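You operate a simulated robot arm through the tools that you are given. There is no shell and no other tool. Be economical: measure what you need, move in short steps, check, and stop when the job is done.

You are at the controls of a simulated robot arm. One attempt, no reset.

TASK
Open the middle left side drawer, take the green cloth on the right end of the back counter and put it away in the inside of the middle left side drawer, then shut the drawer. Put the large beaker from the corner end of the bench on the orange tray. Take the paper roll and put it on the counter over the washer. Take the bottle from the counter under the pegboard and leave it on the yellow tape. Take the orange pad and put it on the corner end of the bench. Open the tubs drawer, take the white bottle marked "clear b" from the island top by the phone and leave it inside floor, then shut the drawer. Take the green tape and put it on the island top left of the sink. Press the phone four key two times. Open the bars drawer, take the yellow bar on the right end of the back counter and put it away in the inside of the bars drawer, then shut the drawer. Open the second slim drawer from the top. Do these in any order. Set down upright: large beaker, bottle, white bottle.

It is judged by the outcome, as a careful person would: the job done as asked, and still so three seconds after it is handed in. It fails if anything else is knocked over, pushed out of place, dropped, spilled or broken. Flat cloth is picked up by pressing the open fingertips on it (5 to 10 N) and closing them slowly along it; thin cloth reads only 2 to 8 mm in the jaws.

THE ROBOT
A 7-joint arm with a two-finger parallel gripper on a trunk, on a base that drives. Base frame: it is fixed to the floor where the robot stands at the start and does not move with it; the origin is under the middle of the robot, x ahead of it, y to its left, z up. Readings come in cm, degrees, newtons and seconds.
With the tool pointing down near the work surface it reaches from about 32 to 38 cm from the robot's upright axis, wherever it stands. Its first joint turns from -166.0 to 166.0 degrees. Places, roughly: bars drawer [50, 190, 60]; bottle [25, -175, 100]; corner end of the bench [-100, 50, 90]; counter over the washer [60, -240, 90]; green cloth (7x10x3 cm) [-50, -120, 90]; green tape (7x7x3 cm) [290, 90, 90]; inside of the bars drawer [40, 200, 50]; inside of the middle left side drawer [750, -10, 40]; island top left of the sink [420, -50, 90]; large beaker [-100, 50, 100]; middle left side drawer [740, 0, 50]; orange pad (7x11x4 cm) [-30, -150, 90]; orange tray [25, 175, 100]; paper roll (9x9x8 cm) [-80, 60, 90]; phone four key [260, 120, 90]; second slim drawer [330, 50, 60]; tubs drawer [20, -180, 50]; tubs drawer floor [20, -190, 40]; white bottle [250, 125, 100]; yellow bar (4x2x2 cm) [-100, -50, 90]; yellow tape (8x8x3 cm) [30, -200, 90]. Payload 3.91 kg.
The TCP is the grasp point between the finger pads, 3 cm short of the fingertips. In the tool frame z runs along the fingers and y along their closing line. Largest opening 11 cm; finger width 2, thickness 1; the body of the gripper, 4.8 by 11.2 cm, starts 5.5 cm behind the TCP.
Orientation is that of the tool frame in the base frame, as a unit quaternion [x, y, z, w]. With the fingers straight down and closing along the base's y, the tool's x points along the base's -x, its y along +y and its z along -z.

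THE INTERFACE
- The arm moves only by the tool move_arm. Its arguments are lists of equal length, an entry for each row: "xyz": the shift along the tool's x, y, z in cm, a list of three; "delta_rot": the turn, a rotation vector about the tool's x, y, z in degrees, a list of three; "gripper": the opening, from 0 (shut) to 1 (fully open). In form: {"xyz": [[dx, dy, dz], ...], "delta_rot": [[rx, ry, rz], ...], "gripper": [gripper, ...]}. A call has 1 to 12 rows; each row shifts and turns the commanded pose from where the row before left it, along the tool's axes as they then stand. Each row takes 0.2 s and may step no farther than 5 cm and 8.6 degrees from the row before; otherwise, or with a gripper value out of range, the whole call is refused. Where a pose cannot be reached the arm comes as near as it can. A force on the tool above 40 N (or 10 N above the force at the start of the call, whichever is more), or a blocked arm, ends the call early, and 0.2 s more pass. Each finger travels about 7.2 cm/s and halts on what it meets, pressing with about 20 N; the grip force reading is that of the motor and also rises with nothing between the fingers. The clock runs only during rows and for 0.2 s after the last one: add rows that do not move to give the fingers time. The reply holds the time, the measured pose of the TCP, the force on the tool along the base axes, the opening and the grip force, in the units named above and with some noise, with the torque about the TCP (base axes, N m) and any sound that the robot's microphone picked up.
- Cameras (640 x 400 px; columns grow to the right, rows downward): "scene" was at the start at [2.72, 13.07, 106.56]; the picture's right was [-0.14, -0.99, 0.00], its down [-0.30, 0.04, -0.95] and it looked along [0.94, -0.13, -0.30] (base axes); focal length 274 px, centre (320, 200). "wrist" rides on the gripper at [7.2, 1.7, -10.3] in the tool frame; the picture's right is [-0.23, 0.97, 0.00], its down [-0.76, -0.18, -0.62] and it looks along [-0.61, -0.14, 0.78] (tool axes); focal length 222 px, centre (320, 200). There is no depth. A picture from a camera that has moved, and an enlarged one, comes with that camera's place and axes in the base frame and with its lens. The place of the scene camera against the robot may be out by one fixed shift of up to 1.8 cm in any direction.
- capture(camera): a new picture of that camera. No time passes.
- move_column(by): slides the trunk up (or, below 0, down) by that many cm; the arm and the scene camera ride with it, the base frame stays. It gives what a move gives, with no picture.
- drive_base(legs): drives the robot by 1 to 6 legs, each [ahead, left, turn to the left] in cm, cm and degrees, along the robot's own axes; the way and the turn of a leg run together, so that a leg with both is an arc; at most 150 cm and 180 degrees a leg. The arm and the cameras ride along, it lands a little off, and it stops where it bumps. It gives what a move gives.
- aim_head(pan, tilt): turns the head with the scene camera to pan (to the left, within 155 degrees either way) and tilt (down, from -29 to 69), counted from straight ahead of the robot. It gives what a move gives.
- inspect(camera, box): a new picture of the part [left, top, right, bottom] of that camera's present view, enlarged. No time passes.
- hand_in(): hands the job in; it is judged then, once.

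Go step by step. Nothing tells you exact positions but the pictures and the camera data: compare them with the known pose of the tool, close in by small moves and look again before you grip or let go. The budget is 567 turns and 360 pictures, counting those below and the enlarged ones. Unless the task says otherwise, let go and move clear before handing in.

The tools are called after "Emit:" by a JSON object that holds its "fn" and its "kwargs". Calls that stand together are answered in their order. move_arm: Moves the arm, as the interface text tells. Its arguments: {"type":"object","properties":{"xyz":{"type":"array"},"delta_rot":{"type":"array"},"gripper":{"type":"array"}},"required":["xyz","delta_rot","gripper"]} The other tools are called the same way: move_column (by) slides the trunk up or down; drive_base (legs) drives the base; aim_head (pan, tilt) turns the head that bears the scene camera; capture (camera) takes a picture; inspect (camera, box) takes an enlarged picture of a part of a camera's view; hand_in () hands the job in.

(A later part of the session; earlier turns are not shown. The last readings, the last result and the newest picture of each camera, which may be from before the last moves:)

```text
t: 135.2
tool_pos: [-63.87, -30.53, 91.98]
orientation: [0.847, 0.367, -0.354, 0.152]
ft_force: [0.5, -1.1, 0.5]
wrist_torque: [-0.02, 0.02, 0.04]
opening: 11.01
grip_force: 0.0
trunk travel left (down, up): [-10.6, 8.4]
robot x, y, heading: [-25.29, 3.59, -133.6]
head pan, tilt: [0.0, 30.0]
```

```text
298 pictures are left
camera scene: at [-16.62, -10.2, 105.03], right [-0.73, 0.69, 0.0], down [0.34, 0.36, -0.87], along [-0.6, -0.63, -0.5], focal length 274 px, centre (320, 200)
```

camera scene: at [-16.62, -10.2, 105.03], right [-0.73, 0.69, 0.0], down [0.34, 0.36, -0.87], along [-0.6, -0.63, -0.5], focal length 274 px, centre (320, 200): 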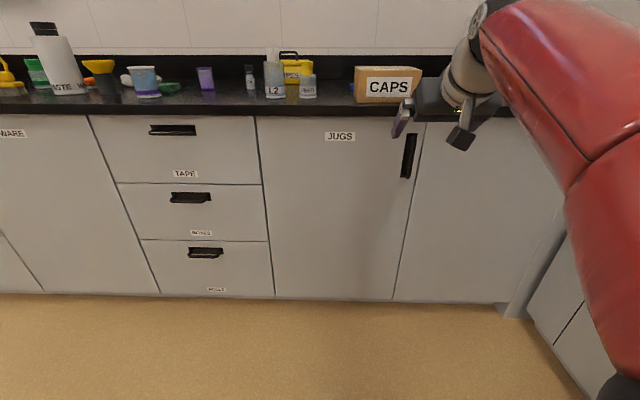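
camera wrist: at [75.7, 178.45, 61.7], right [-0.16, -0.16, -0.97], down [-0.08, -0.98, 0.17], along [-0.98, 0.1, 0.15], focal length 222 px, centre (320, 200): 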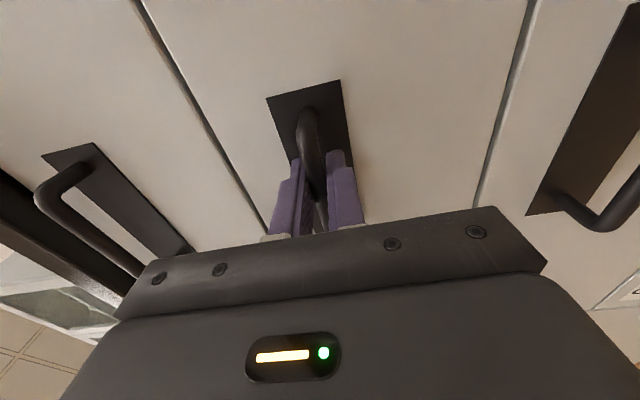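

Emit:
{"fn": "move_column", "kwargs": {"by": 8}}

Emit:
{"fn": "drive_base", "kwargs": {"legs": [[0, -12, 0]]}}

Emit:
{"fn": "capture", "kwargs": {"camera": "wrist"}}

Emit:
{"fn": "inspect", "kwargs": {"camera": "scene", "box": [100, 40, 420, 240]}}

```text
t: 136.4
tool_pos: [-63.74, -30.48, 99.98]
orientation: [0.847, 0.367, -0.354, 0.153]
ft_force: [0.2, 0.3, 0.3]
wrist_torque: [0.01, 0.0, 0.01]
opening: 10.97
grip_force: 0.2
trunk travel left (down, up): [-18.6, 0.4]
robot x, y, heading: [-25.22, 3.59, -133.7]
head pan, tilt: [0.0, 30.0]
```

```text
t: 137.6
tool_pos: [-72.29, -22.48, 100.04]
orientation: [0.847, 0.367, -0.354, 0.153]
ft_force: [0.1, -1.0, -0.2]
wrist_torque: [0.01, 0.0, -0.02]
opening: 10.99
grip_force: 0.1
trunk travel left (down, up): [-18.6, 0.4]
robot x, y, heading: [-33.84, 11.61, -133.4]
head pan, tilt: [0.0, 30.0]
```

```text
297 pictures are left
camera wrist: at [-62.5, -14.48, 102.06], right [0.6, -0.78, 0.16], down [-0.19, 0.06, 0.98], along [-0.78, -0.62, -0.12], focal length 222 px, centre (320, 200)
```

wrist: 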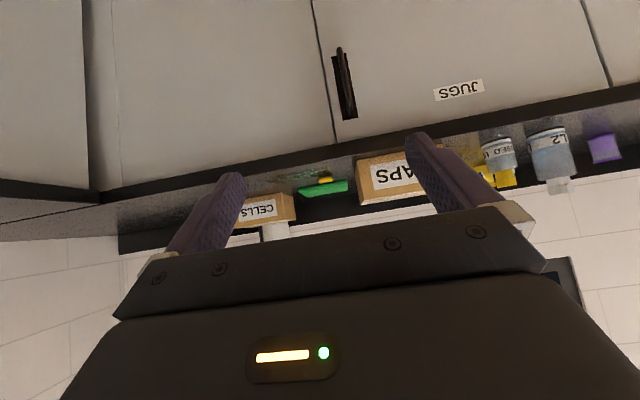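

```text
2.00 times, centred on (260, 140) of scene
camera zoom: at [-25.17, -2.09, 113.03], right [-0.73, 0.69, 0.0], down [0.34, 0.36, -0.87], along [-0.6, -0.63, -0.5], focal length 547 px, centre (440, 320)
```

zoom: 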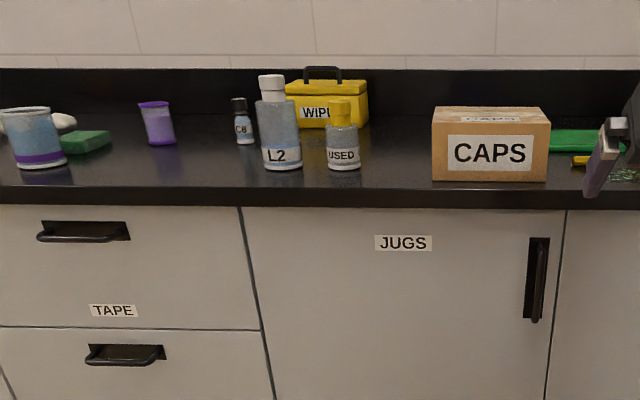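

There are two green things: a block near TAPE at about (-47,-112), which matches the listed spot, and a flat piece by the CAPS box. I'll zoom on both.

Emit:
{"fn": "inspect", "kwargs": {"camera": "wrist", "box": [240, 140, 440, 265]}}

Emit:
{"fn": "inspect", "kwargs": {"camera": "scene", "box": [90, 80, 190, 142]}}

```text
3.20 times, centred on (340, 202) of wrist
camera zoom: at [-62.5, -14.48, 102.06], right [0.6, -0.78, 0.16], down [-0.19, 0.06, 0.98], along [-0.78, -0.62, -0.12], focal length 711 px, centre (256, 192)
```

zoom: 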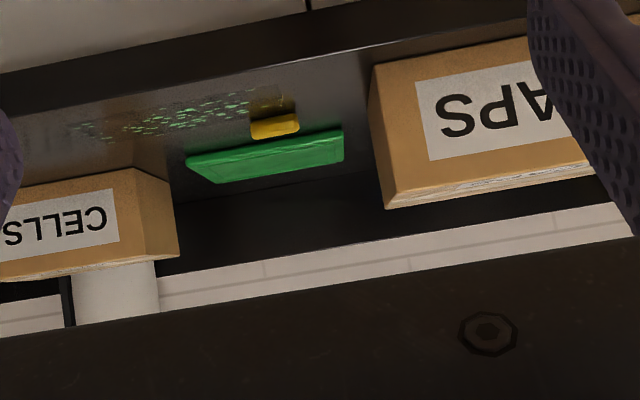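

```text
6.40 times, centred on (140, 111) of scene
camera zoom: at [-25.17, -2.09, 113.03], right [-0.73, 0.69, 0.0], down [0.34, 0.36, -0.87], along [-0.6, -0.63, -0.5], focal length 1751 px, centre (1472, 770)
```

zoom: 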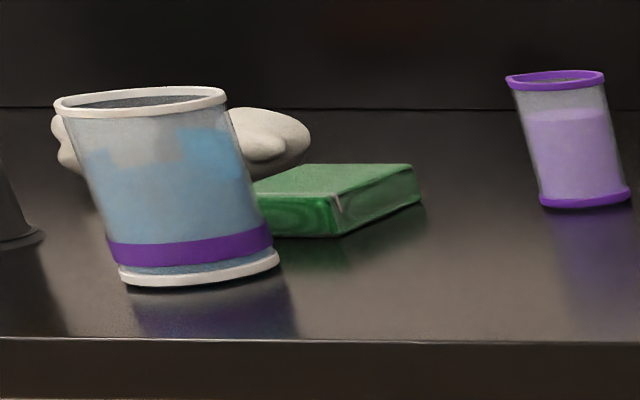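

The folded green cloth by TAPE is the right item. For the small yellow bar (near (-103,-49)) I'll point the tool straight down, retracting a bit.

Emit:
{"fn": "move_arm", "kwargs": {"xyz": [[3.5, 0, -3.5], [2.5, 0, -2.5], [0, 0, 0], [0, 0, 0], [0, 0, 0], [0, 0, 0], [0, 0, 0], [0, 0, 0], [0, 0, 0]], "delta_rot": [[0, 0, 0], [0, 0, 0], [0, 7.5, 0], [0, 7.5, 0], [0, 7.5, 0], [0, 7.5, 0], [0, 7.5, 0], [0, 7.5, 0], [0, 0, 0]], "gripper": [1, 1, 1, 1, 1, 0.6, 0.6, 0.6, 0.6]}}

Emit:
{"fn": "aim_head", "kwargs": {"pan": -10, "tilt": 30}}

Emit:
{"fn": "capture", "kwargs": {"camera": "scene"}}

Emit:
{"fn": "capture", "kwargs": {"camera": "wrist"}}

```text
t: 139.6
tool_pos: [-66.21, -15.96, 98.09]
orientation: [0.917, 0.399, -0.005, 0.001]
ft_force: [-0.2, 0.0, 0.0]
wrist_torque: [0.02, -0.02, 0.03]
opening: 6.62
grip_force: 0.0
out of reach, approached as far as the arm can: row 8
trunk travel left (down, up): [-18.6, 0.4]
robot x, y, heading: [-33.74, 11.76, -133.6]
head pan, tilt: [0.0, 30.0]
```

```text
t: 140.3
tool_pos: [-66.2, -16.09, 98.09]
orientation: [0.917, 0.398, -0.005, 0.002]
ft_force: [0.4, -0.1, -0.2]
wrist_torque: [0.02, 0.01, 0.0]
opening: 6.58
grip_force: 0.0
trunk travel left (down, up): [-18.6, 0.4]
robot x, y, heading: [-33.74, 11.61, -133.5]
head pan, tilt: [-10.0, 30.0]
```

```text
293 pictures are left
camera scene: at [-26.22, -0.91, 113.03], right [-0.6, 0.8, 0.0], down [0.4, 0.3, -0.87], along [-0.7, -0.52, -0.5], focal length 274 px, centre (320, 200)
```

scene: 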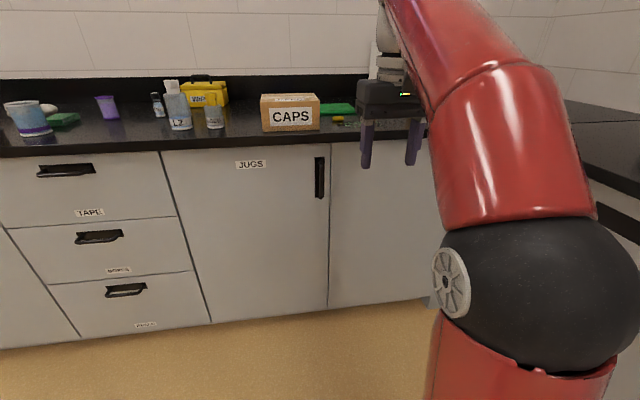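

```text
292 pictures are left
camera wrist: at [-59.87, -11.78, 108.28], right [0.56, -0.83, 0.0], down [-0.64, -0.43, 0.63], along [-0.53, -0.35, -0.77], focal length 222 px, centre (320, 200)
```

wrist: 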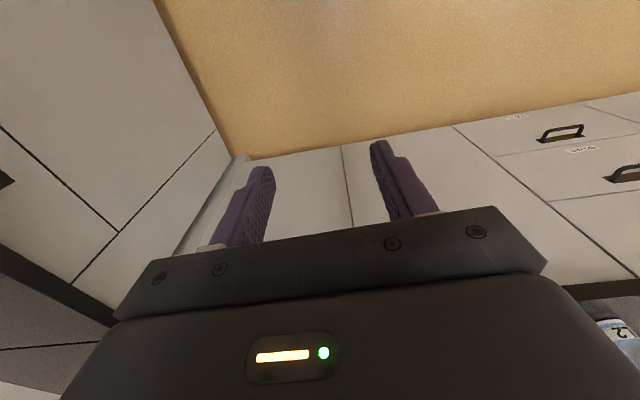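

Tool is vertical. Drive forward 37 cm and slightly right, then look.

Emit:
{"fn": "drive_base", "kwargs": {"legs": [[37, -3.4, 0]]}}

Emit:
{"fn": "capture", "kwargs": {"camera": "scene"}}

Emit:
{"fn": "capture", "kwargs": {"camera": "wrist"}}

```text
t: 142.7
tool_pos: [-94.02, -40.14, 98.14]
orientation: [0.918, 0.395, -0.006, 0.001]
ft_force: [0.1, 0.8, 0.1]
wrist_torque: [0.01, 0.02, 0.0]
opening: 6.59
grip_force: 0.1
trunk travel left (down, up): [-18.6, 0.4]
robot x, y, heading: [-61.72, -12.65, -134.0]
head pan, tilt: [-10.0, 30.0]
```

```text
291 pictures are left
camera scene: at [-54.01, -25.14, 113.03], right [-0.59, 0.81, 0.0], down [0.4, 0.3, -0.87], along [-0.7, -0.51, -0.5], focal length 274 px, centre (320, 200)
```

scene: 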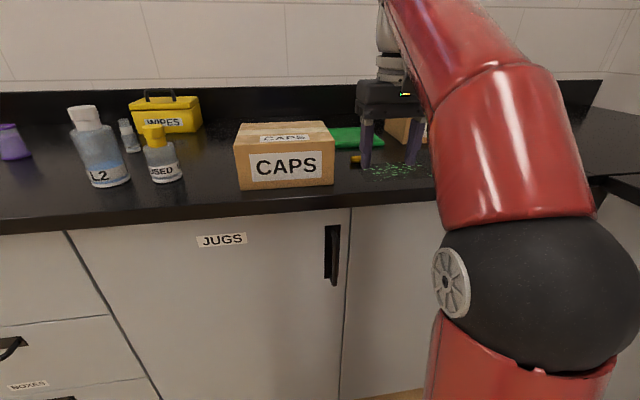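

```text
290 pictures are left
camera wrist: at [-87.72, -35.84, 108.28], right [0.55, -0.83, 0.0], down [-0.65, -0.43, 0.63], along [-0.53, -0.35, -0.77], focal length 222 px, centre (320, 200)
```

wrist: 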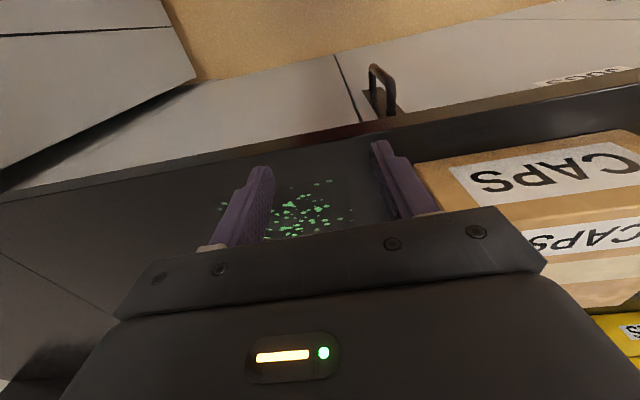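

The bar is about 12 cm ahead, between the CAPS box and the gripper lane. I'll narrow the opening and go 7 cm forward using the base, then look.

Emit:
{"fn": "move_arm", "kwargs": {"xyz": [[0, 0, 0], [0, 0, 0]], "delta_rot": [[0, 0, 0], [0, 0, 0]], "gripper": [0.5, 0.5]}}

Emit:
{"fn": "drive_base", "kwargs": {"legs": [[8, 0, 0]]}}

Emit:
{"fn": "capture", "kwargs": {"camera": "wrist"}}

Emit:
{"fn": "inspect", "kwargs": {"camera": "scene", "box": [240, 100, 440, 225]}}

```text
t: 143.3
tool_pos: [-93.94, -40.05, 98.15]
orientation: [0.918, 0.396, -0.006, 0.002]
ft_force: [0.4, -0.2, 0.3]
wrist_torque: [-0.02, 0.04, 0.0]
opening: 5.51
grip_force: 0.1
trunk travel left (down, up): [-18.6, 0.4]
robot x, y, heading: [-61.31, -12.59, -133.8]
head pan, tilt: [-10.0, 30.0]
```

```text
t: 144.3
tool_pos: [-99.67, -45.87, 98.0]
orientation: [0.918, 0.396, -0.006, 0.002]
ft_force: [-0.8, 0.7, -0.4]
wrist_torque: [0.03, 0.03, 0.0]
opening: 5.5
grip_force: 0.0
trunk travel left (down, up): [-18.6, 0.4]
robot x, y, heading: [-67.03, -18.17, -133.8]
head pan, tilt: [-10.0, 30.0]
```

```text
289 pictures are left
camera wrist: at [-93.3, -41.69, 108.28], right [0.55, -0.83, 0.0], down [-0.65, -0.43, 0.63], along [-0.53, -0.35, -0.77], focal length 222 px, centre (320, 200)
```

wrist: 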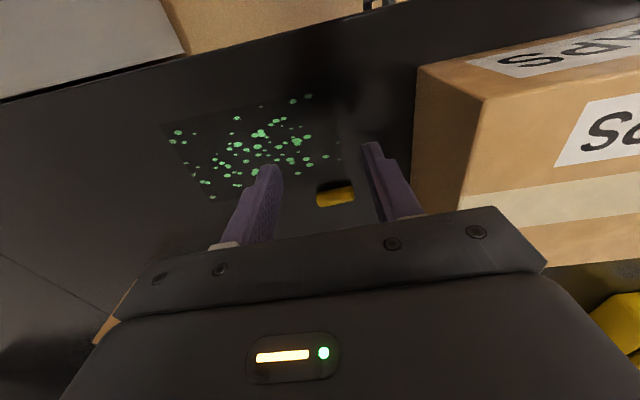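

```text
3.20 times, centred on (340, 162) of scene
camera zoom: at [-59.6, -30.98, 113.03], right [-0.59, 0.81, 0.0], down [0.4, 0.3, -0.87], along [-0.7, -0.51, -0.5], focal length 876 px, centre (256, 320)
```

zoom: 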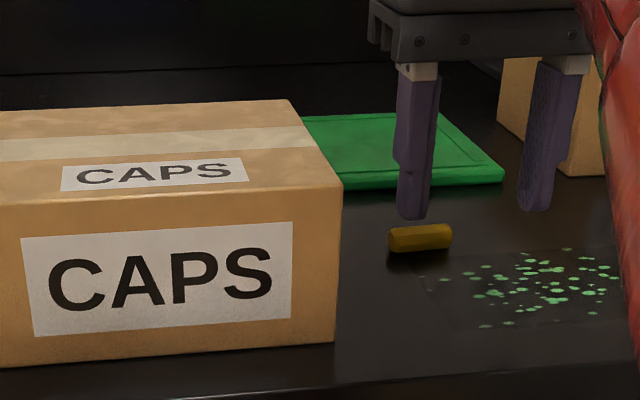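

The bar is 5.8 cm ahead, laterally aligned. I'll move over it and descend.

Emit:
{"fn": "move_arm", "kwargs": {"xyz": [[-3, 0.2, 0], [-2.8, 0, 0], [0, 0, 0]], "delta_rot": [[0, 0, 0], [0, 0, 0], [0, 0, 0]], "gripper": [0.5, 0.5, 0.5]}}

Emit:
{"fn": "capture", "kwargs": {"camera": "wrist"}}

```text
t: 145.1
tool_pos: [-102.54, -49.34, 97.0]
orientation: [0.918, 0.395, -0.007, 0.001]
ft_force: [0.0, 0.0, 0.4]
wrist_torque: [0.0, 0.02, -0.02]
opening: 5.51
grip_force: 0.0
out of reach, approached as far as the arm can: row 1, 2
trunk travel left (down, up): [-18.6, 0.4]
robot x, y, heading: [-67.37, -18.13, -134.0]
head pan, tilt: [-10.0, 30.0]
```

```text
287 pictures are left
camera wrist: at [-96.2, -45.19, 107.19], right [0.55, -0.83, 0.0], down [-0.65, -0.43, 0.63], along [-0.53, -0.35, -0.77], focal length 222 px, centre (320, 200)
```

wrist: 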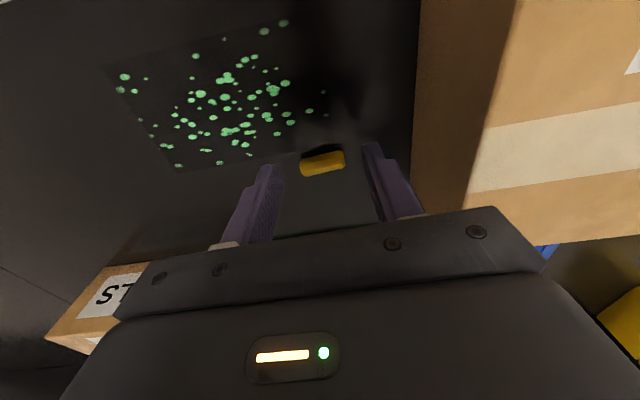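

Emit:
{"fn": "move_arm", "kwargs": {"xyz": [[-0.8, -0.2, 1.9], [-0.8, 0, 1.6], [0, 0, 0]], "delta_rot": [[0, 0, 0], [0, 0, 0], [0, 0, 0]], "gripper": [0.5, 0.5, 0.5]}}

Emit:
{"fn": "capture", "kwargs": {"camera": "wrist"}}

```text
t: 145.9
tool_pos: [-103.93, -50.44, 93.47]
orientation: [0.919, 0.395, -0.006, 0.002]
ft_force: [-0.2, 0.0, 0.7]
wrist_torque: [0.02, -0.02, 0.02]
opening: 5.51
grip_force: 0.0
trunk travel left (down, up): [-18.6, 0.4]
robot x, y, heading: [-67.15, -18.09, -133.6]
head pan, tilt: [-10.0, 30.0]
```

```text
286 pictures are left
camera wrist: at [-97.57, -46.21, 103.74], right [0.55, -0.83, 0.0], down [-0.65, -0.43, 0.63], along [-0.53, -0.35, -0.77], focal length 222 px, centre (320, 200)
```

wrist: 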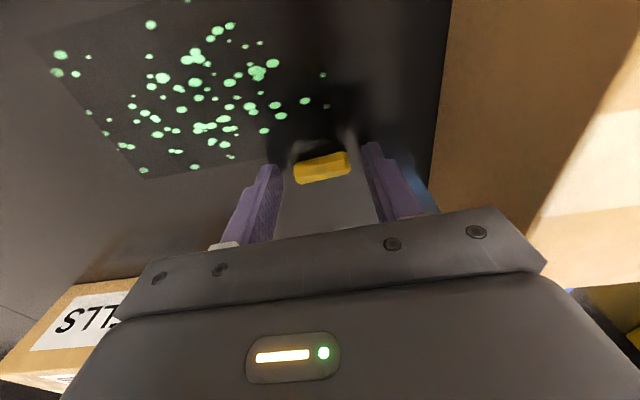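

The bar lies between the fingertips. Close gently.

Emit:
{"fn": "move_arm", "kwargs": {"xyz": [[0, 0, 0], [0, 0, 0], [0, 0, 0], [0, 0, 0], [0, 0, 0]], "delta_rot": [[0, 0, 0], [0, 0, 0], [0, 0, 0], [0, 0, 0], [0, 0, 0]], "gripper": [0.4, 0.35, 0.3, 0.25, 0.2]}}

Emit:
{"fn": "move_arm", "kwargs": {"xyz": [[1, 0, -2], [1, 0, -2], [0, 0, 0]], "delta_rot": [[0, 0, 0], [0, 0, 0], [0, 0, 0]], "gripper": [0.2, 0.2, 0.2]}}

Emit:
{"fn": "capture", "kwargs": {"camera": "wrist"}}

```text
t: 147.1
tool_pos: [-103.92, -50.34, 93.47]
orientation: [0.918, 0.396, -0.006, 0.002]
ft_force: [0.6, -0.1, -0.2]
wrist_torque: [-0.03, 0.03, -0.04]
opening: 3.65
grip_force: 20.5
trunk travel left (down, up): [-18.6, 0.4]
robot x, y, heading: [-67.13, -18.02, -133.7]
head pan, tilt: [-10.0, 30.0]
```

```text
t: 147.9
tool_pos: [-102.39, -48.77, 97.22]
orientation: [0.918, 0.395, -0.007, 0.002]
ft_force: [0.4, 0.1, -0.6]
wrist_torque: [0.0, -0.02, -0.01]
opening: 3.65
grip_force: 20.3
out of reach, approached as far as the arm can: row 2
trunk travel left (down, up): [-18.6, 0.4]
robot x, y, heading: [-66.72, -18.51, -133.6]
head pan, tilt: [-10.0, 30.0]
```

```text
285 pictures are left
camera wrist: at [-95.98, -44.58, 107.41], right [0.55, -0.83, 0.0], down [-0.64, -0.42, 0.64], along [-0.53, -0.35, -0.77], focal length 222 px, centre (320, 200)
```

wrist: 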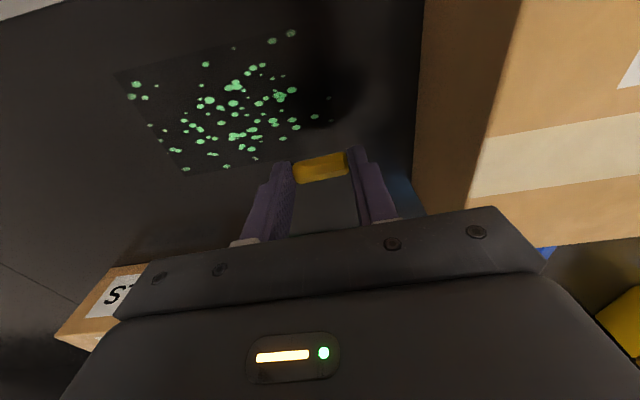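

Yellow bar held. I'll back out, shift away from the bench, turn right, and slide along to the BARS drawer.

Emit:
{"fn": "drive_base", "kwargs": {"legs": [[-50, 0, 0], [0, 50, 0], [0, 0, -90], [0, -150, 0]]}}

Emit:
{"fn": "aim_head", "kwargs": {"pan": 0, "tilt": 40}}

Emit:
{"fn": "capture", "kwargs": {"camera": "scene"}}

```text
t: 164.2
tool_pos: [76.73, 125.43, 97.29]
orientation: [0.927, -0.375, -0.007, -0.003]
ft_force: [0.4, 0.9, -0.6]
wrist_torque: [-0.01, -0.02, 0.0]
opening: 3.66
grip_force: 20.6
trunk travel left (down, up): [-18.6, 0.4]
robot x, y, heading: [106.57, 89.85, 135.8]
head pan, tilt: [-10.0, 30.0]
```

```text
t: 164.9
tool_pos: [76.81, 125.5, 97.17]
orientation: [0.927, -0.375, -0.007, -0.004]
ft_force: [0.0, -0.4, -0.5]
wrist_torque: [-0.04, 0.04, 0.0]
opening: 3.62
grip_force: 19.5
trunk travel left (down, up): [-18.6, 0.4]
robot x, y, heading: [107.04, 89.94, 135.9]
head pan, tilt: [0.0, 40.0]
```

```text
284 pictures are left
camera scene: at [93.75, 79.5, 111.5], right [0.7, 0.72, 0.0], down [0.46, -0.45, -0.77], along [-0.55, 0.54, -0.64], focal length 274 px, centre (320, 200)
```

scene: 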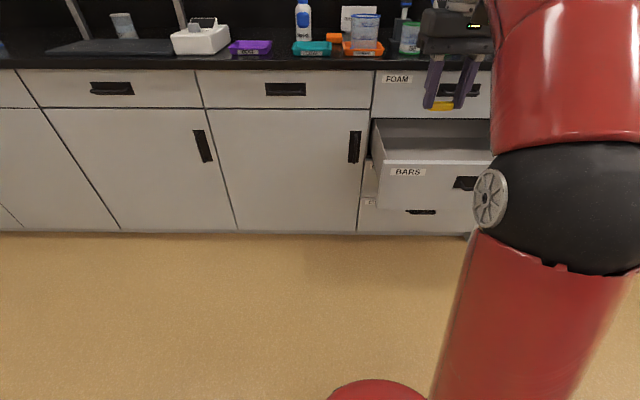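

Shift right and forward to get above the open drawer, lowering the trunk first.

Emit:
{"fn": "drive_base", "kwargs": {"legs": [[0, -29.5, 0], [20, 0, 0]]}}

Emit:
{"fn": "move_column", "kwargs": {"by": -13}}

Emit:
{"fn": "capture", "kwargs": {"camera": "scene"}}

Emit:
{"fn": "capture", "kwargs": {"camera": "wrist"}}

```text
t: 168.2
tool_pos: [82.61, 160.85, 97.2]
orientation: [0.929, -0.37, -0.007, -0.003]
ft_force: [-0.2, -0.1, 0.0]
wrist_torque: [0.04, -0.03, 0.01]
opening: 3.65
grip_force: 19.7
trunk travel left (down, up): [-18.6, 0.4]
robot x, y, heading: [113.26, 125.54, 135.9]
head pan, tilt: [0.0, 40.0]
```

```text
t: 169.8
tool_pos: [82.57, 160.87, 84.22]
orientation: [0.929, -0.37, -0.008, -0.003]
ft_force: [-0.7, -0.2, -1.2]
wrist_torque: [0.04, -0.03, 0.01]
opening: 3.65
grip_force: 19.9
trunk travel left (down, up): [-5.6, 13.4]
robot x, y, heading: [112.73, 125.58, 136.0]
head pan, tilt: [0.0, 40.0]
```

```text
283 pictures are left
camera scene: at [100.02, 115.06, 98.5], right [0.69, 0.72, 0.0], down [0.46, -0.45, -0.77], along [-0.55, 0.53, -0.64], focal length 274 px, centre (320, 200)
```

scene: 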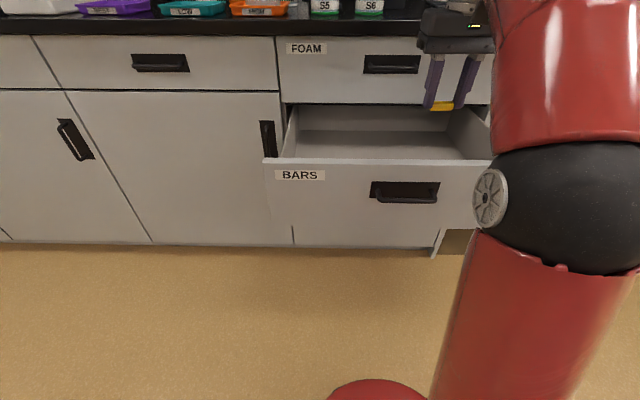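

```text
282 pictures are left
camera wrist: at [86.88, 154.49, 94.41], right [-0.84, -0.55, 0.0], down [-0.42, 0.65, 0.64], along [-0.35, 0.53, -0.77], focal length 222 px, centre (320, 200)
```

wrist: 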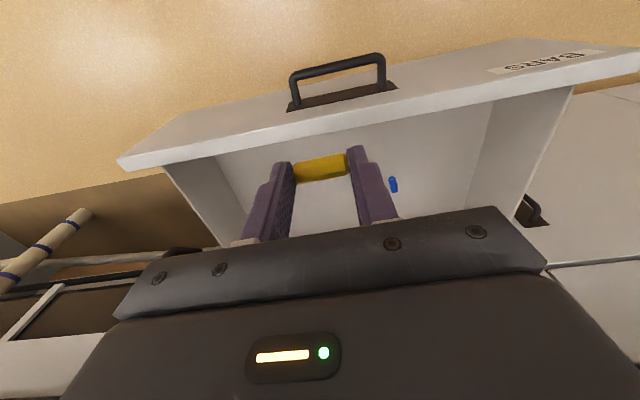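

The drawer interior is below; a small blue piece lies to one side. I'll move 6 cm further in and lower.

Emit:
{"fn": "drive_base", "kwargs": {"legs": [[6, 0, 0]]}}

Emit:
{"fn": "move_arm", "kwargs": {"xyz": [[0, 0, 4], [0, 0, 4], [0, 0, 4], [0, 0, 0]], "delta_rot": [[0, 0, 0], [0, 0, 0], [0, 0, 0], [0, 0, 0]], "gripper": [0.2, 0.2, 0.2, 0.2]}}

Emit:
{"fn": "capture", "kwargs": {"camera": "wrist"}}

Emit:
{"fn": "capture", "kwargs": {"camera": "scene"}}

```text
t: 170.7
tool_pos: [78.27, 164.94, 84.21]
orientation: [0.929, -0.37, -0.007, -0.004]
ft_force: [-0.8, 0.5, 0.4]
wrist_torque: [-0.01, 0.02, 0.01]
opening: 3.64
grip_force: 20.2
trunk travel left (down, up): [-5.6, 13.4]
robot x, y, heading: [108.92, 129.67, 136.2]
head pan, tilt: [0.0, 40.0]
```

```text
t: 171.7
tool_pos: [78.34, 165.06, 72.26]
orientation: [0.929, -0.37, -0.008, -0.005]
ft_force: [0.7, 0.0, -0.3]
wrist_torque: [-0.04, -0.01, 0.0]
opening: 3.65
grip_force: 20.7
trunk travel left (down, up): [-5.6, 13.4]
robot x, y, heading: [108.55, 129.81, 136.2]
head pan, tilt: [0.0, 40.0]
```

```text
281 pictures are left
camera wrist: at [82.41, 158.67, 82.44], right [-0.84, -0.55, 0.0], down [-0.42, 0.65, 0.64], along [-0.35, 0.53, -0.77], focal length 222 px, centre (320, 200)
```

wrist: 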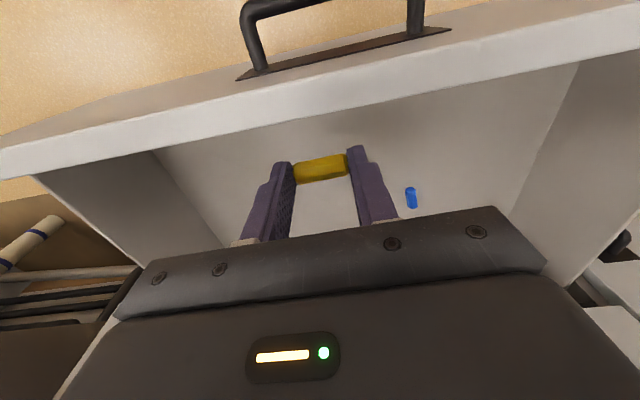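

```text
280 pictures are left
camera scene: at [95.7, 119.2, 98.5], right [0.69, 0.72, 0.0], down [0.46, -0.45, -0.77], along [-0.55, 0.53, -0.64], focal length 274 px, centre (320, 200)
```

scene: 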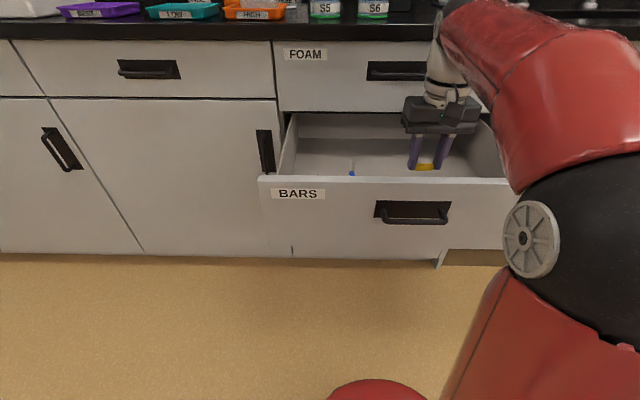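

I need more room for the wrist camera behind the drawer front, so go 6 cm further in, then lower.

Emit:
{"fn": "drive_base", "kwargs": {"legs": [[6, 0, 0]]}}

Emit:
{"fn": "move_arm", "kwargs": {"xyz": [[0, 0, 4], [0, 0, 2], [0, 0, 0]], "delta_rot": [[0, 0, 0], [0, 0, 0], [0, 0, 0]], "gripper": [0.2, 0.2, 0.2]}}

Emit:
{"fn": "capture", "kwargs": {"camera": "wrist"}}

Emit:
{"fn": "inspect", "kwargs": {"camera": "scene", "box": [240, 60, 540, 248]}}

```text
t: 172.7
tool_pos: [73.77, 169.2, 72.32]
orientation: [0.929, -0.371, -0.008, -0.004]
ft_force: [0.7, 0.4, 0.8]
wrist_torque: [0.01, -0.02, 0.01]
opening: 3.67
grip_force: 20.1
trunk travel left (down, up): [-5.6, 13.4]
robot x, y, heading: [104.66, 133.56, 136.1]
head pan, tilt: [0.0, 40.0]
```

```text
t: 173.5
tool_pos: [73.67, 169.19, 66.23]
orientation: [0.929, -0.371, -0.007, -0.003]
ft_force: [-0.7, 0.1, 0.5]
wrist_torque: [0.01, 0.0, 0.03]
opening: 3.66
grip_force: 20.3
trunk travel left (down, up): [-5.6, 13.4]
robot x, y, heading: [104.63, 133.72, 136.2]
head pan, tilt: [0.0, 40.0]
```

```text
279 pictures are left
camera wrist: at [77.87, 162.88, 76.42], right [-0.83, -0.55, 0.0], down [-0.42, 0.65, 0.64], along [-0.35, 0.53, -0.77], focal length 222 px, centre (320, 200)
```

wrist: 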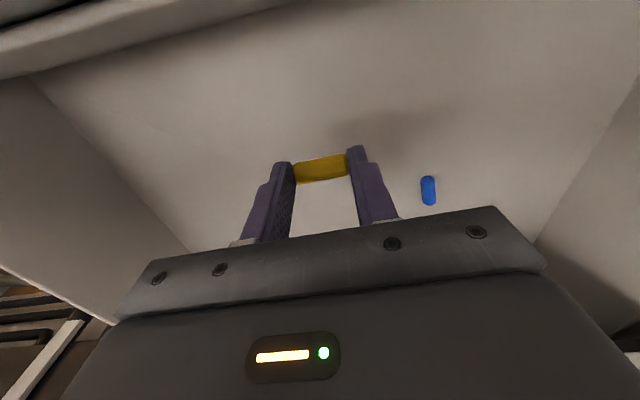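

```text
2.13 times, centred on (390, 154) of scene
camera zoom: at [91.39, 123.33, 98.5], right [0.69, 0.72, 0.0], down [0.46, -0.45, -0.77], along [-0.55, 0.53, -0.64], focal length 582 px, centre (171, 298)
```

zoom: 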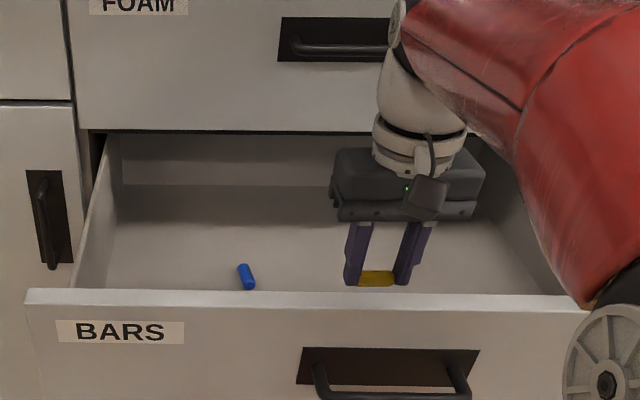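

Emit:
{"fn": "move_arm", "kwargs": {"xyz": [[0, 0, 2.5], [0, 0, 0]], "delta_rot": [[0, 0, 0], [0, 0, 0]], "gripper": [0.2, 0.2]}}

Emit:
{"fn": "move_arm", "kwargs": {"xyz": [[0, 0, 1], [0, 0, 0]], "delta_rot": [[0, 0, 0], [0, 0, 0]], "gripper": [0.2, 0.2]}}

Emit:
{"fn": "move_arm", "kwargs": {"xyz": [[0, 0, 1], [0, 0, 0]], "delta_rot": [[0, 0, 0], [0, 0, 0]], "gripper": [0.2, 0.2]}}

Emit:
{"fn": "capture", "kwargs": {"camera": "wrist"}}

```text
t: 174.1
tool_pos: [73.76, 169.27, 63.84]
orientation: [0.929, -0.371, -0.007, -0.004]
ft_force: [-0.3, 0.0, 0.8]
wrist_torque: [-0.01, 0.02, -0.02]
opening: 3.64
grip_force: 20.0
trunk travel left (down, up): [-5.6, 13.4]
robot x, y, heading: [104.33, 133.45, 136.1]
head pan, tilt: [0.0, 40.0]
```

```text
t: 174.7
tool_pos: [73.83, 169.3, 62.77]
orientation: [0.929, -0.371, -0.007, -0.004]
ft_force: [-0.7, -0.5, -0.9]
wrist_torque: [-0.01, 0.0, 0.01]
opening: 3.64
grip_force: 20.0
trunk travel left (down, up): [-5.6, 13.4]
robot x, y, heading: [104.18, 134.0, 136.1]
head pan, tilt: [0.0, 40.0]
```

```text
t: 175.3
tool_pos: [73.68, 169.2, 61.77]
orientation: [0.929, -0.371, -0.007, -0.004]
ft_force: [0.2, -0.9, 0.2]
wrist_torque: [-0.02, 0.0, 0.0]
opening: 3.64
grip_force: 20.1
trunk travel left (down, up): [-5.6, 13.4]
robot x, y, heading: [104.78, 133.64, 136.2]
head pan, tilt: [0.0, 40.0]
```

```text
277 pictures are left
camera wrist: at [77.9, 162.86, 71.99], right [-0.83, -0.55, 0.0], down [-0.42, 0.65, 0.64], along [-0.35, 0.53, -0.77], focal length 222 px, centre (320, 200)
```

wrist: 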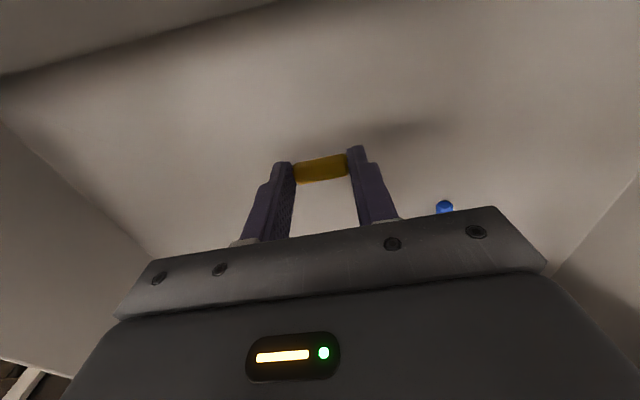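

The floor is likely near z=50–52. I'll move 2.5 cm further in and continue down in small steps.

Emit:
{"fn": "move_arm", "kwargs": {"xyz": [[-2.5, 0, 0], [0, 0, 2], [0, 0, 2], [0, 0, 0]], "delta_rot": [[0, 0, 0], [0, 0, 0], [0, 0, 0], [0, 0, 0]], "gripper": [0.2, 0.2, 0.2, 0.2]}}

Emit:
{"fn": "capture", "kwargs": {"camera": "wrist"}}

Emit:
{"fn": "inspect", "kwargs": {"camera": "scene", "box": [240, 60, 540, 248]}}

```text
t: 176.3
tool_pos: [71.77, 171.17, 57.91]
orientation: [0.929, -0.371, -0.009, -0.004]
ft_force: [-2.9, -0.4, 18.4]
wrist_torque: [0.0, 0.1, 0.0]
opening: 3.68
grip_force: 20.1
trunk travel left (down, up): [-5.6, 13.4]
robot x, y, heading: [104.25, 133.5, 136.2]
head pan, tilt: [0.0, 40.0]
```

```text
276 pictures are left
camera wrist: at [76.04, 164.78, 68.14], right [-0.83, -0.55, 0.0], down [-0.42, 0.64, 0.64], along [-0.35, 0.53, -0.77], focal length 222 px, centre (320, 200)
```

wrist: 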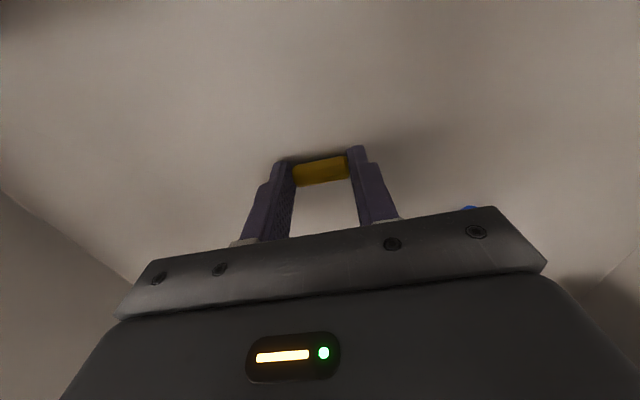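

```text
2.13 times, centred on (390, 154) of scene
camera zoom: at [91.43, 123.27, 98.53], right [0.69, 0.72, 0.0], down [0.46, -0.44, -0.77], along [-0.55, 0.53, -0.64], focal length 582 px, centre (171, 298)
```

zoom: 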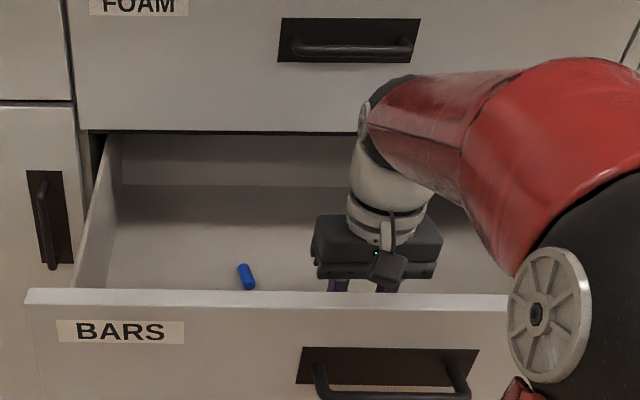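

Floor contact. Ease up, release and lift out.

Emit:
{"fn": "move_arm", "kwargs": {"xyz": [[0, 0, -0.3], [0, 0, 0], [0, 0, 0], [0, 0, 0]], "delta_rot": [[0, 0, 0], [0, 0, 0], [0, 0, 0], [0, 0, 0]], "gripper": [0.2, 0.35, 0.5, 0.5]}}

Emit:
{"fn": "move_arm", "kwargs": {"xyz": [[0, 0, -4], [0, 0, -4], [0, 0, -4], [0, 0, -4], [0, 0, -4], [0, 0, -4], [0, 0, 0]], "delta_rot": [[0, 0, 0], [0, 0, 0], [0, 0, 0], [0, 0, 0], [0, 0, 0], [0, 0, 0], [0, 0, 0]], "gripper": [0.5, 0.5, 0.5, 0.5, 0.5, 0.5, 0.5]}}

Emit:
{"fn": "capture", "kwargs": {"camera": "wrist"}}

```text
t: 177.3
tool_pos: [71.87, 171.17, 58.09]
orientation: [0.929, -0.371, -0.008, -0.004]
ft_force: [-0.6, 0.1, -0.6]
wrist_torque: [-0.01, 0.01, 0.04]
opening: 5.53
grip_force: 0.1
trunk travel left (down, up): [-5.6, 13.4]
robot x, y, heading: [104.41, 134.01, 136.3]
head pan, tilt: [0.0, 40.0]
```

```text
t: 178.9
tool_pos: [71.82, 170.85, 82.31]
orientation: [0.929, -0.37, -0.007, -0.004]
ft_force: [0.2, 0.3, 0.6]
wrist_torque: [-0.01, 0.0, 0.01]
opening: 5.53
grip_force: 0.1
trunk travel left (down, up): [-5.6, 13.4]
robot x, y, heading: [104.49, 133.62, 136.1]
head pan, tilt: [0.0, 40.0]
```

```text
274 pictures are left
camera wrist: at [76.12, 164.55, 92.38], right [-0.83, -0.55, 0.0], down [-0.42, 0.65, 0.64], along [-0.35, 0.53, -0.77], focal length 222 px, centre (320, 200)
```

wrist: 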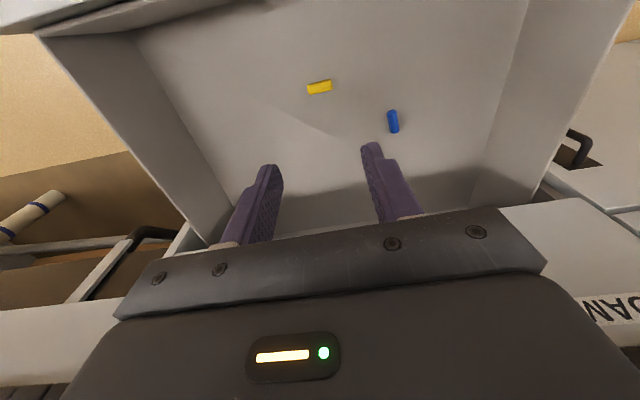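

The yellow bar lies in the drawer. I'll back off, tilt to 45° with the gripper shut, and push the drawer front beside its handle.

Emit:
{"fn": "drive_base", "kwargs": {"legs": [[-32, -9, 0]]}}

Emit:
{"fn": "move_arm", "kwargs": {"xyz": [[0, 0, 0], [0, 0, 0], [0, 0, 0], [0, 0, 0], [0, 0, 0], [0, 0, 0], [0, 0, 0]], "delta_rot": [[0, -7.5, 0], [0, -7.5, 0], [0, -7.5, 0], [0, -7.5, 0], [0, -7.5, 0], [0, -7.5, 0], [0, 0, 0]], "gripper": [0.3, 0, 0, 0, 0, 0, 0]}}

Emit:
{"fn": "move_arm", "kwargs": {"xyz": [[2.83, 0, 2.83], [2.83, 0, 2.83], [2.83, 0, 2.83], [2.83, 0, 2.83], [0, 0, 0]], "delta_rot": [[0, 0, 0], [0, 0, 0], [0, 0, 0], [0, 0, 0], [0, 0, 0]], "gripper": [0, 0, 0, 0, 0]}}

Emit:
{"fn": "capture", "kwargs": {"camera": "scene"}}

```text
t: 181.1
tool_pos: [101.15, 155.17, 82.06]
orientation: [0.929, -0.37, -0.007, -0.004]
ft_force: [-0.2, 0.1, 0.4]
wrist_torque: [0.02, 0.0, 0.04]
opening: 5.54
grip_force: 0.0
trunk travel left (down, up): [-5.6, 13.4]
robot x, y, heading: [133.69, 118.03, 136.4]
head pan, tilt: [0.0, 40.0]
```

```text
t: 182.7
tool_pos: [101.19, 155.16, 82.2]
orientation: [0.855, -0.341, -0.363, -0.145]
ft_force: [-0.1, -0.3, 0.3]
wrist_torque: [0.04, -0.01, 0.02]
opening: 0.0
grip_force: 20.2
trunk travel left (down, up): [-5.6, 13.4]
robot x, y, heading: [133.41, 118.11, 135.8]
head pan, tilt: [0.0, 40.0]
```

```text
t: 183.9
tool_pos: [101.2, 155.54, 66.23]
orientation: [0.856, -0.341, -0.361, -0.145]
ft_force: [0.0, 0.7, -0.7]
wrist_torque: [-0.01, -0.01, 0.02]
opening: 0.0
grip_force: 20.2
trunk travel left (down, up): [-5.6, 13.4]
robot x, y, heading: [133.88, 117.64, 136.1]
head pan, tilt: [0.0, 40.0]
```

```text
273 pictures are left
camera scene: at [120.71, 107.64, 98.5], right [0.69, 0.72, 0.0], down [0.46, -0.45, -0.77], along [-0.55, 0.53, -0.64], focal length 274 px, centre (320, 200)
```

scene: 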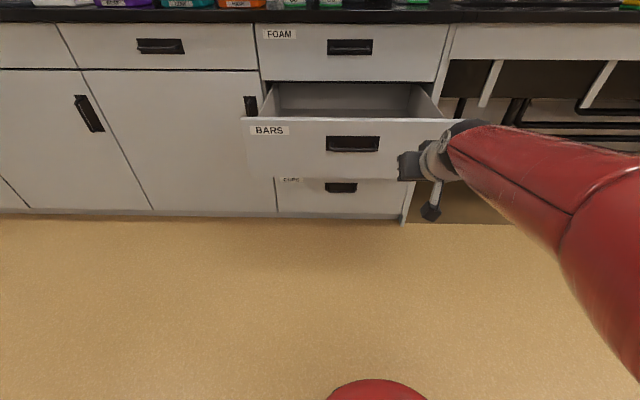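

Push the drawer in by driving forward.

Emit:
{"fn": "drive_base", "kwargs": {"legs": [[38, 0, 0]]}}

Emit:
{"fn": "capture", "kwargs": {"camera": "scene"}}

```text
t: 186.3
tool_pos: [74.26, 181.95, 66.13]
orientation: [0.854, -0.344, -0.361, -0.147]
ft_force: [0.4, 0.0, 0.5]
wrist_torque: [-0.01, 0.02, -0.01]
opening: 0.0
grip_force: 20.3
trunk travel left (down, up): [-5.6, 13.4]
robot x, y, heading: [106.56, 144.23, 135.7]
head pan, tilt: [0.0, 40.0]
```

```text
272 pictures are left
camera scene: at [93.47, 133.91, 98.5], right [0.7, 0.72, 0.0], down [0.46, -0.45, -0.77], along [-0.55, 0.53, -0.64], focal length 274 px, centre (320, 200)
```

scene: 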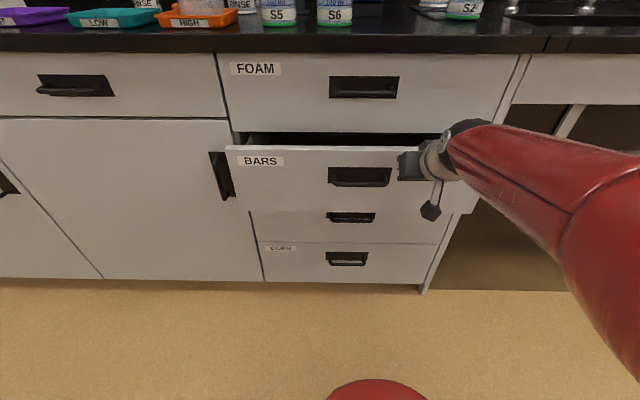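

Emit:
{"fn": "drive_base", "kwargs": {"legs": [[10, 0, 0]]}}

Emit:
{"fn": "inspect", "kwargs": {"camera": "scene", "box": [200, 20, 520, 220]}}

```text
t: 187.4
tool_pos: [68.75, 187.06, 66.06]
orientation: [0.857, -0.341, -0.357, -0.144]
ft_force: [10.8, -12.7, 8.1]
wrist_torque: [0.02, 0.02, 0.0]
opening: 0.0
grip_force: 20.6
trunk travel left (down, up): [-5.6, 13.4]
robot x, y, heading: [100.92, 150.05, 135.7]
head pan, tilt: [0.0, 40.0]
stopped in leg 1: the force on the tool passed its limit at 103 N (the readings are from after the stop); the commanded pose is now the measured one
```

```text
2.00 times, centred on (360, 120) of scene
camera zoom: at [87.81, 139.38, 98.49], right [0.7, 0.72, 0.0], down [0.46, -0.45, -0.77], along [-0.55, 0.53, -0.64], focal length 547 px, centre (240, 360)
```

zoom: 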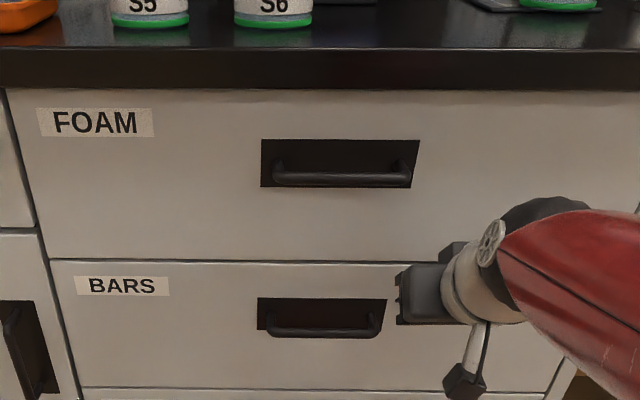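

The BARS drawer is shut flush. Next is the paper roll at about (-77, 62); back off, raise and slide left along the bench.

Emit:
{"fn": "drive_base", "kwargs": {"legs": [[-35, 0, 0]]}}

Emit:
{"fn": "move_arm", "kwargs": {"xyz": [[-2.83, 0, -2.83], [-2.83, 0, -2.83], [-2.83, 0, -2.83], [-2.83, 0, -2.83], [-2.83, 0, -2.83], [-2.83, 0, -2.83], [-2.83, 0, -2.83], [0, 0, 0]], "delta_rot": [[0, 0, 0], [0, 0, 0], [0, 0, 0], [0, 0, 0], [0, 0, 0], [0, 0, 0], [0, 0, 0], [0, 0, 0]], "gripper": [0.5, 1, 1, 1, 1, 1, 1, 1]}}

Emit:
{"fn": "move_column", "kwargs": {"by": 7}}

Emit:
{"fn": "drive_base", "kwargs": {"legs": [[0, 150, 0], [0, 36, 0]]}}

Emit:
{"fn": "capture", "kwargs": {"camera": "scene"}}

Emit:
{"fn": "capture", "kwargs": {"camera": "wrist"}}

```text
t: 189.6
tool_pos: [93.51, 163.13, 66.08]
orientation: [0.857, -0.343, -0.357, -0.143]
ft_force: [0.0, -0.1, -0.5]
wrist_torque: [-0.02, -0.01, -0.03]
opening: 0.0
grip_force: 20.3
trunk travel left (down, up): [-5.6, 13.4]
robot x, y, heading: [125.93, 125.51, 135.9]
head pan, tilt: [0.0, 40.0]
```

```text
t: 191.4
tool_pos: [93.64, 163.21, 94.25]
orientation: [0.857, -0.343, -0.356, -0.144]
ft_force: [0.0, -0.3, 0.1]
wrist_torque: [-0.04, 0.01, -0.01]
opening: 10.99
grip_force: 0.1
trunk travel left (down, up): [-5.6, 13.4]
robot x, y, heading: [125.76, 125.73, 135.6]
head pan, tilt: [0.0, 40.0]
```

```text
t: 192.5
tool_pos: [93.55, 163.24, 101.21]
orientation: [0.857, -0.343, -0.356, -0.143]
ft_force: [0.4, -0.2, -0.7]
wrist_torque: [0.01, 0.01, 0.0]
opening: 11.01
grip_force: 0.1
trunk travel left (down, up): [-12.6, 6.4]
robot x, y, heading: [125.5, 125.73, 135.7]
head pan, tilt: [0.0, 40.0]
```

```text
t: 201.9
tool_pos: [-35.57, 26.25, 101.1]
orientation: [0.861, -0.334, -0.358, -0.14]
ft_force: [-0.8, 1.6, -0.6]
wrist_torque: [-0.05, 0.0, 0.0]
opening: 10.99
grip_force: 0.0
trunk travel left (down, up): [-12.6, 6.4]
robot x, y, heading: [-2.59, -10.44, 137.2]
head pan, tilt: [0.0, 40.0]
```

```text
270 pictures are left
camera scene: at [-15.54, -21.18, 105.5], right [0.68, 0.73, 0.0], down [0.47, -0.44, -0.77], along [-0.56, 0.52, -0.64], focal length 274 px, centre (320, 200)
```

scene: 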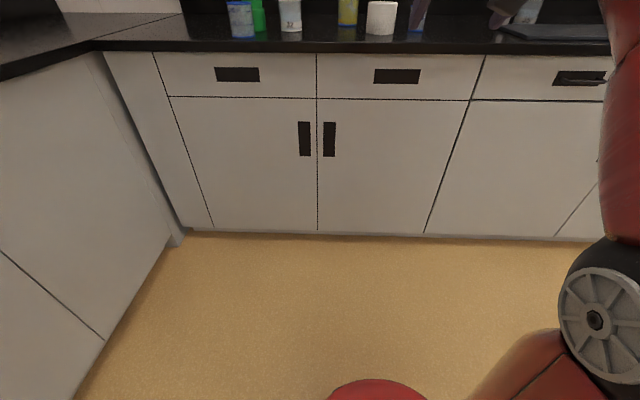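

```text
269 pictures are left
camera wrist: at [-27.42, 16.57, 103.27], right [-0.78, -0.61, 0.16], down [0.05, 0.19, 0.98], along [-0.63, 0.77, -0.12], focal length 222 px, centre (320, 200)
```

wrist: 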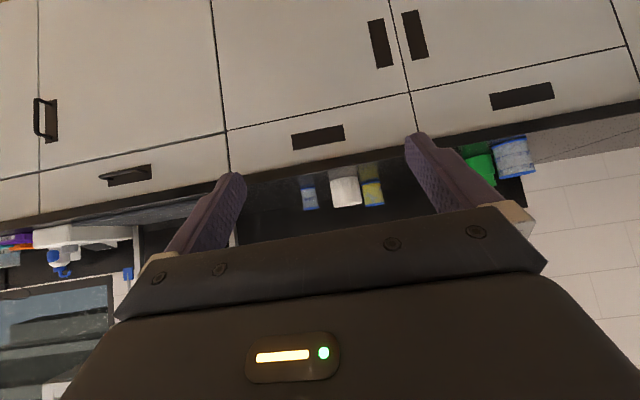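

Roll confirmed near (-76.4, 62.6). Drive in and look again.

Emit:
{"fn": "drive_base", "kwargs": {"legs": [[0, 0, -1.2], [38, 2.5, 0]]}}

Emit:
{"fn": "capture", "kwargs": {"camera": "wrist"}}

```text
t: 204.7
tool_pos: [-64.0, 51.85, 101.11]
orientation: [0.858, -0.343, -0.356, -0.143]
ft_force: [-0.4, -0.4, -0.4]
wrist_torque: [0.02, -0.02, -0.02]
opening: 11.02
grip_force: 0.1
trunk travel left (down, up): [-12.6, 6.4]
robot x, y, heading: [-31.78, 14.35, 136.0]
head pan, tilt: [0.0, 40.0]
```

```text
268 pictures are left
camera wrist: at [-56.19, 42.03, 103.28], right [-0.79, -0.6, 0.16], down [0.05, 0.19, 0.98], along [-0.61, 0.78, -0.12], focal length 222 px, centre (320, 200)
```

wrist: 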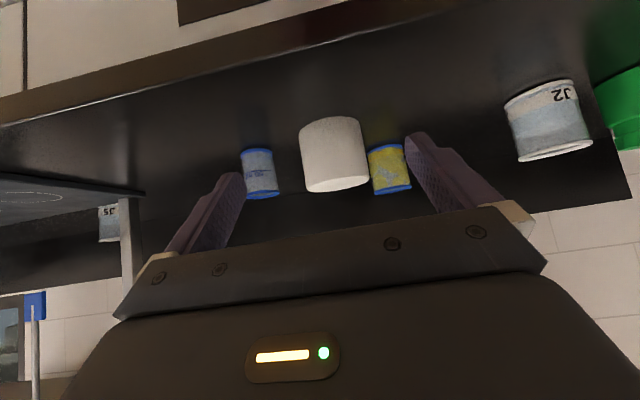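

Laterally aligned, 17 cm to go. Drive 7 cm and extend the rest, lowering to 96.

Emit:
{"fn": "drive_base", "kwargs": {"legs": [[7, 0, 0]]}}

Emit:
{"fn": "capture", "kwargs": {"camera": "wrist"}}

```text
t: 205.7
tool_pos: [-69.09, 56.78, 101.2]
orientation: [0.858, -0.342, -0.357, -0.143]
ft_force: [0.4, 0.3, -0.6]
wrist_torque: [0.01, -0.01, 0.0]
opening: 10.99
grip_force: 0.0
trunk travel left (down, up): [-12.6, 6.4]
robot x, y, heading: [-37.44, 19.04, 136.0]
head pan, tilt: [0.0, 40.0]
```

```text
267 pictures are left
camera wrist: at [-61.25, 46.9, 103.28], right [-0.79, -0.6, 0.16], down [0.05, 0.19, 0.98], along [-0.61, 0.78, -0.12], focal length 222 px, centre (320, 200)
```

wrist: 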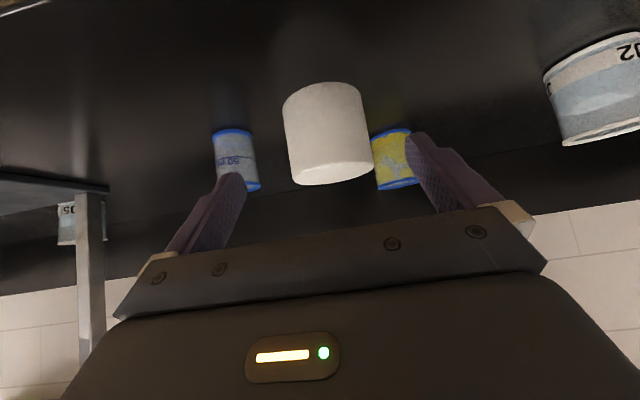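

Emit:
{"fn": "move_arm", "kwargs": {"xyz": [[-1.48, 0.1, 3.83], [-1.48, 0, 3.83], [-1.48, 0, 3.83], [0, 0, 0]], "delta_rot": [[0, 0, 0], [0, 0, 0], [0, 0, 0], [0, 0, 0]], "gripper": [1, 1, 1, 1]}}

Emit:
{"fn": "capture", "kwargs": {"camera": "wrist"}}

```text
t: 206.7
tool_pos: [-77.54, 64.33, 96.22]
orientation: [0.857, -0.343, -0.357, -0.143]
ft_force: [-0.2, 1.0, -0.1]
wrist_torque: [0.0, -0.02, 0.03]
opening: 11.01
grip_force: 0.0
trunk travel left (down, up): [-12.6, 6.4]
robot x, y, heading: [-37.03, 19.38, 135.8]
head pan, tilt: [0.0, 40.0]
```

```text
266 pictures are left
camera wrist: at [-69.55, 54.61, 98.31], right [-0.79, -0.6, 0.16], down [0.05, 0.19, 0.98], along [-0.61, 0.78, -0.12], focal length 222 px, centre (320, 200)
```

wrist: 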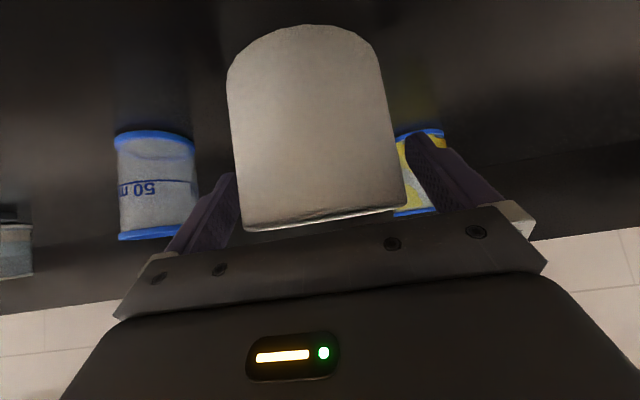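

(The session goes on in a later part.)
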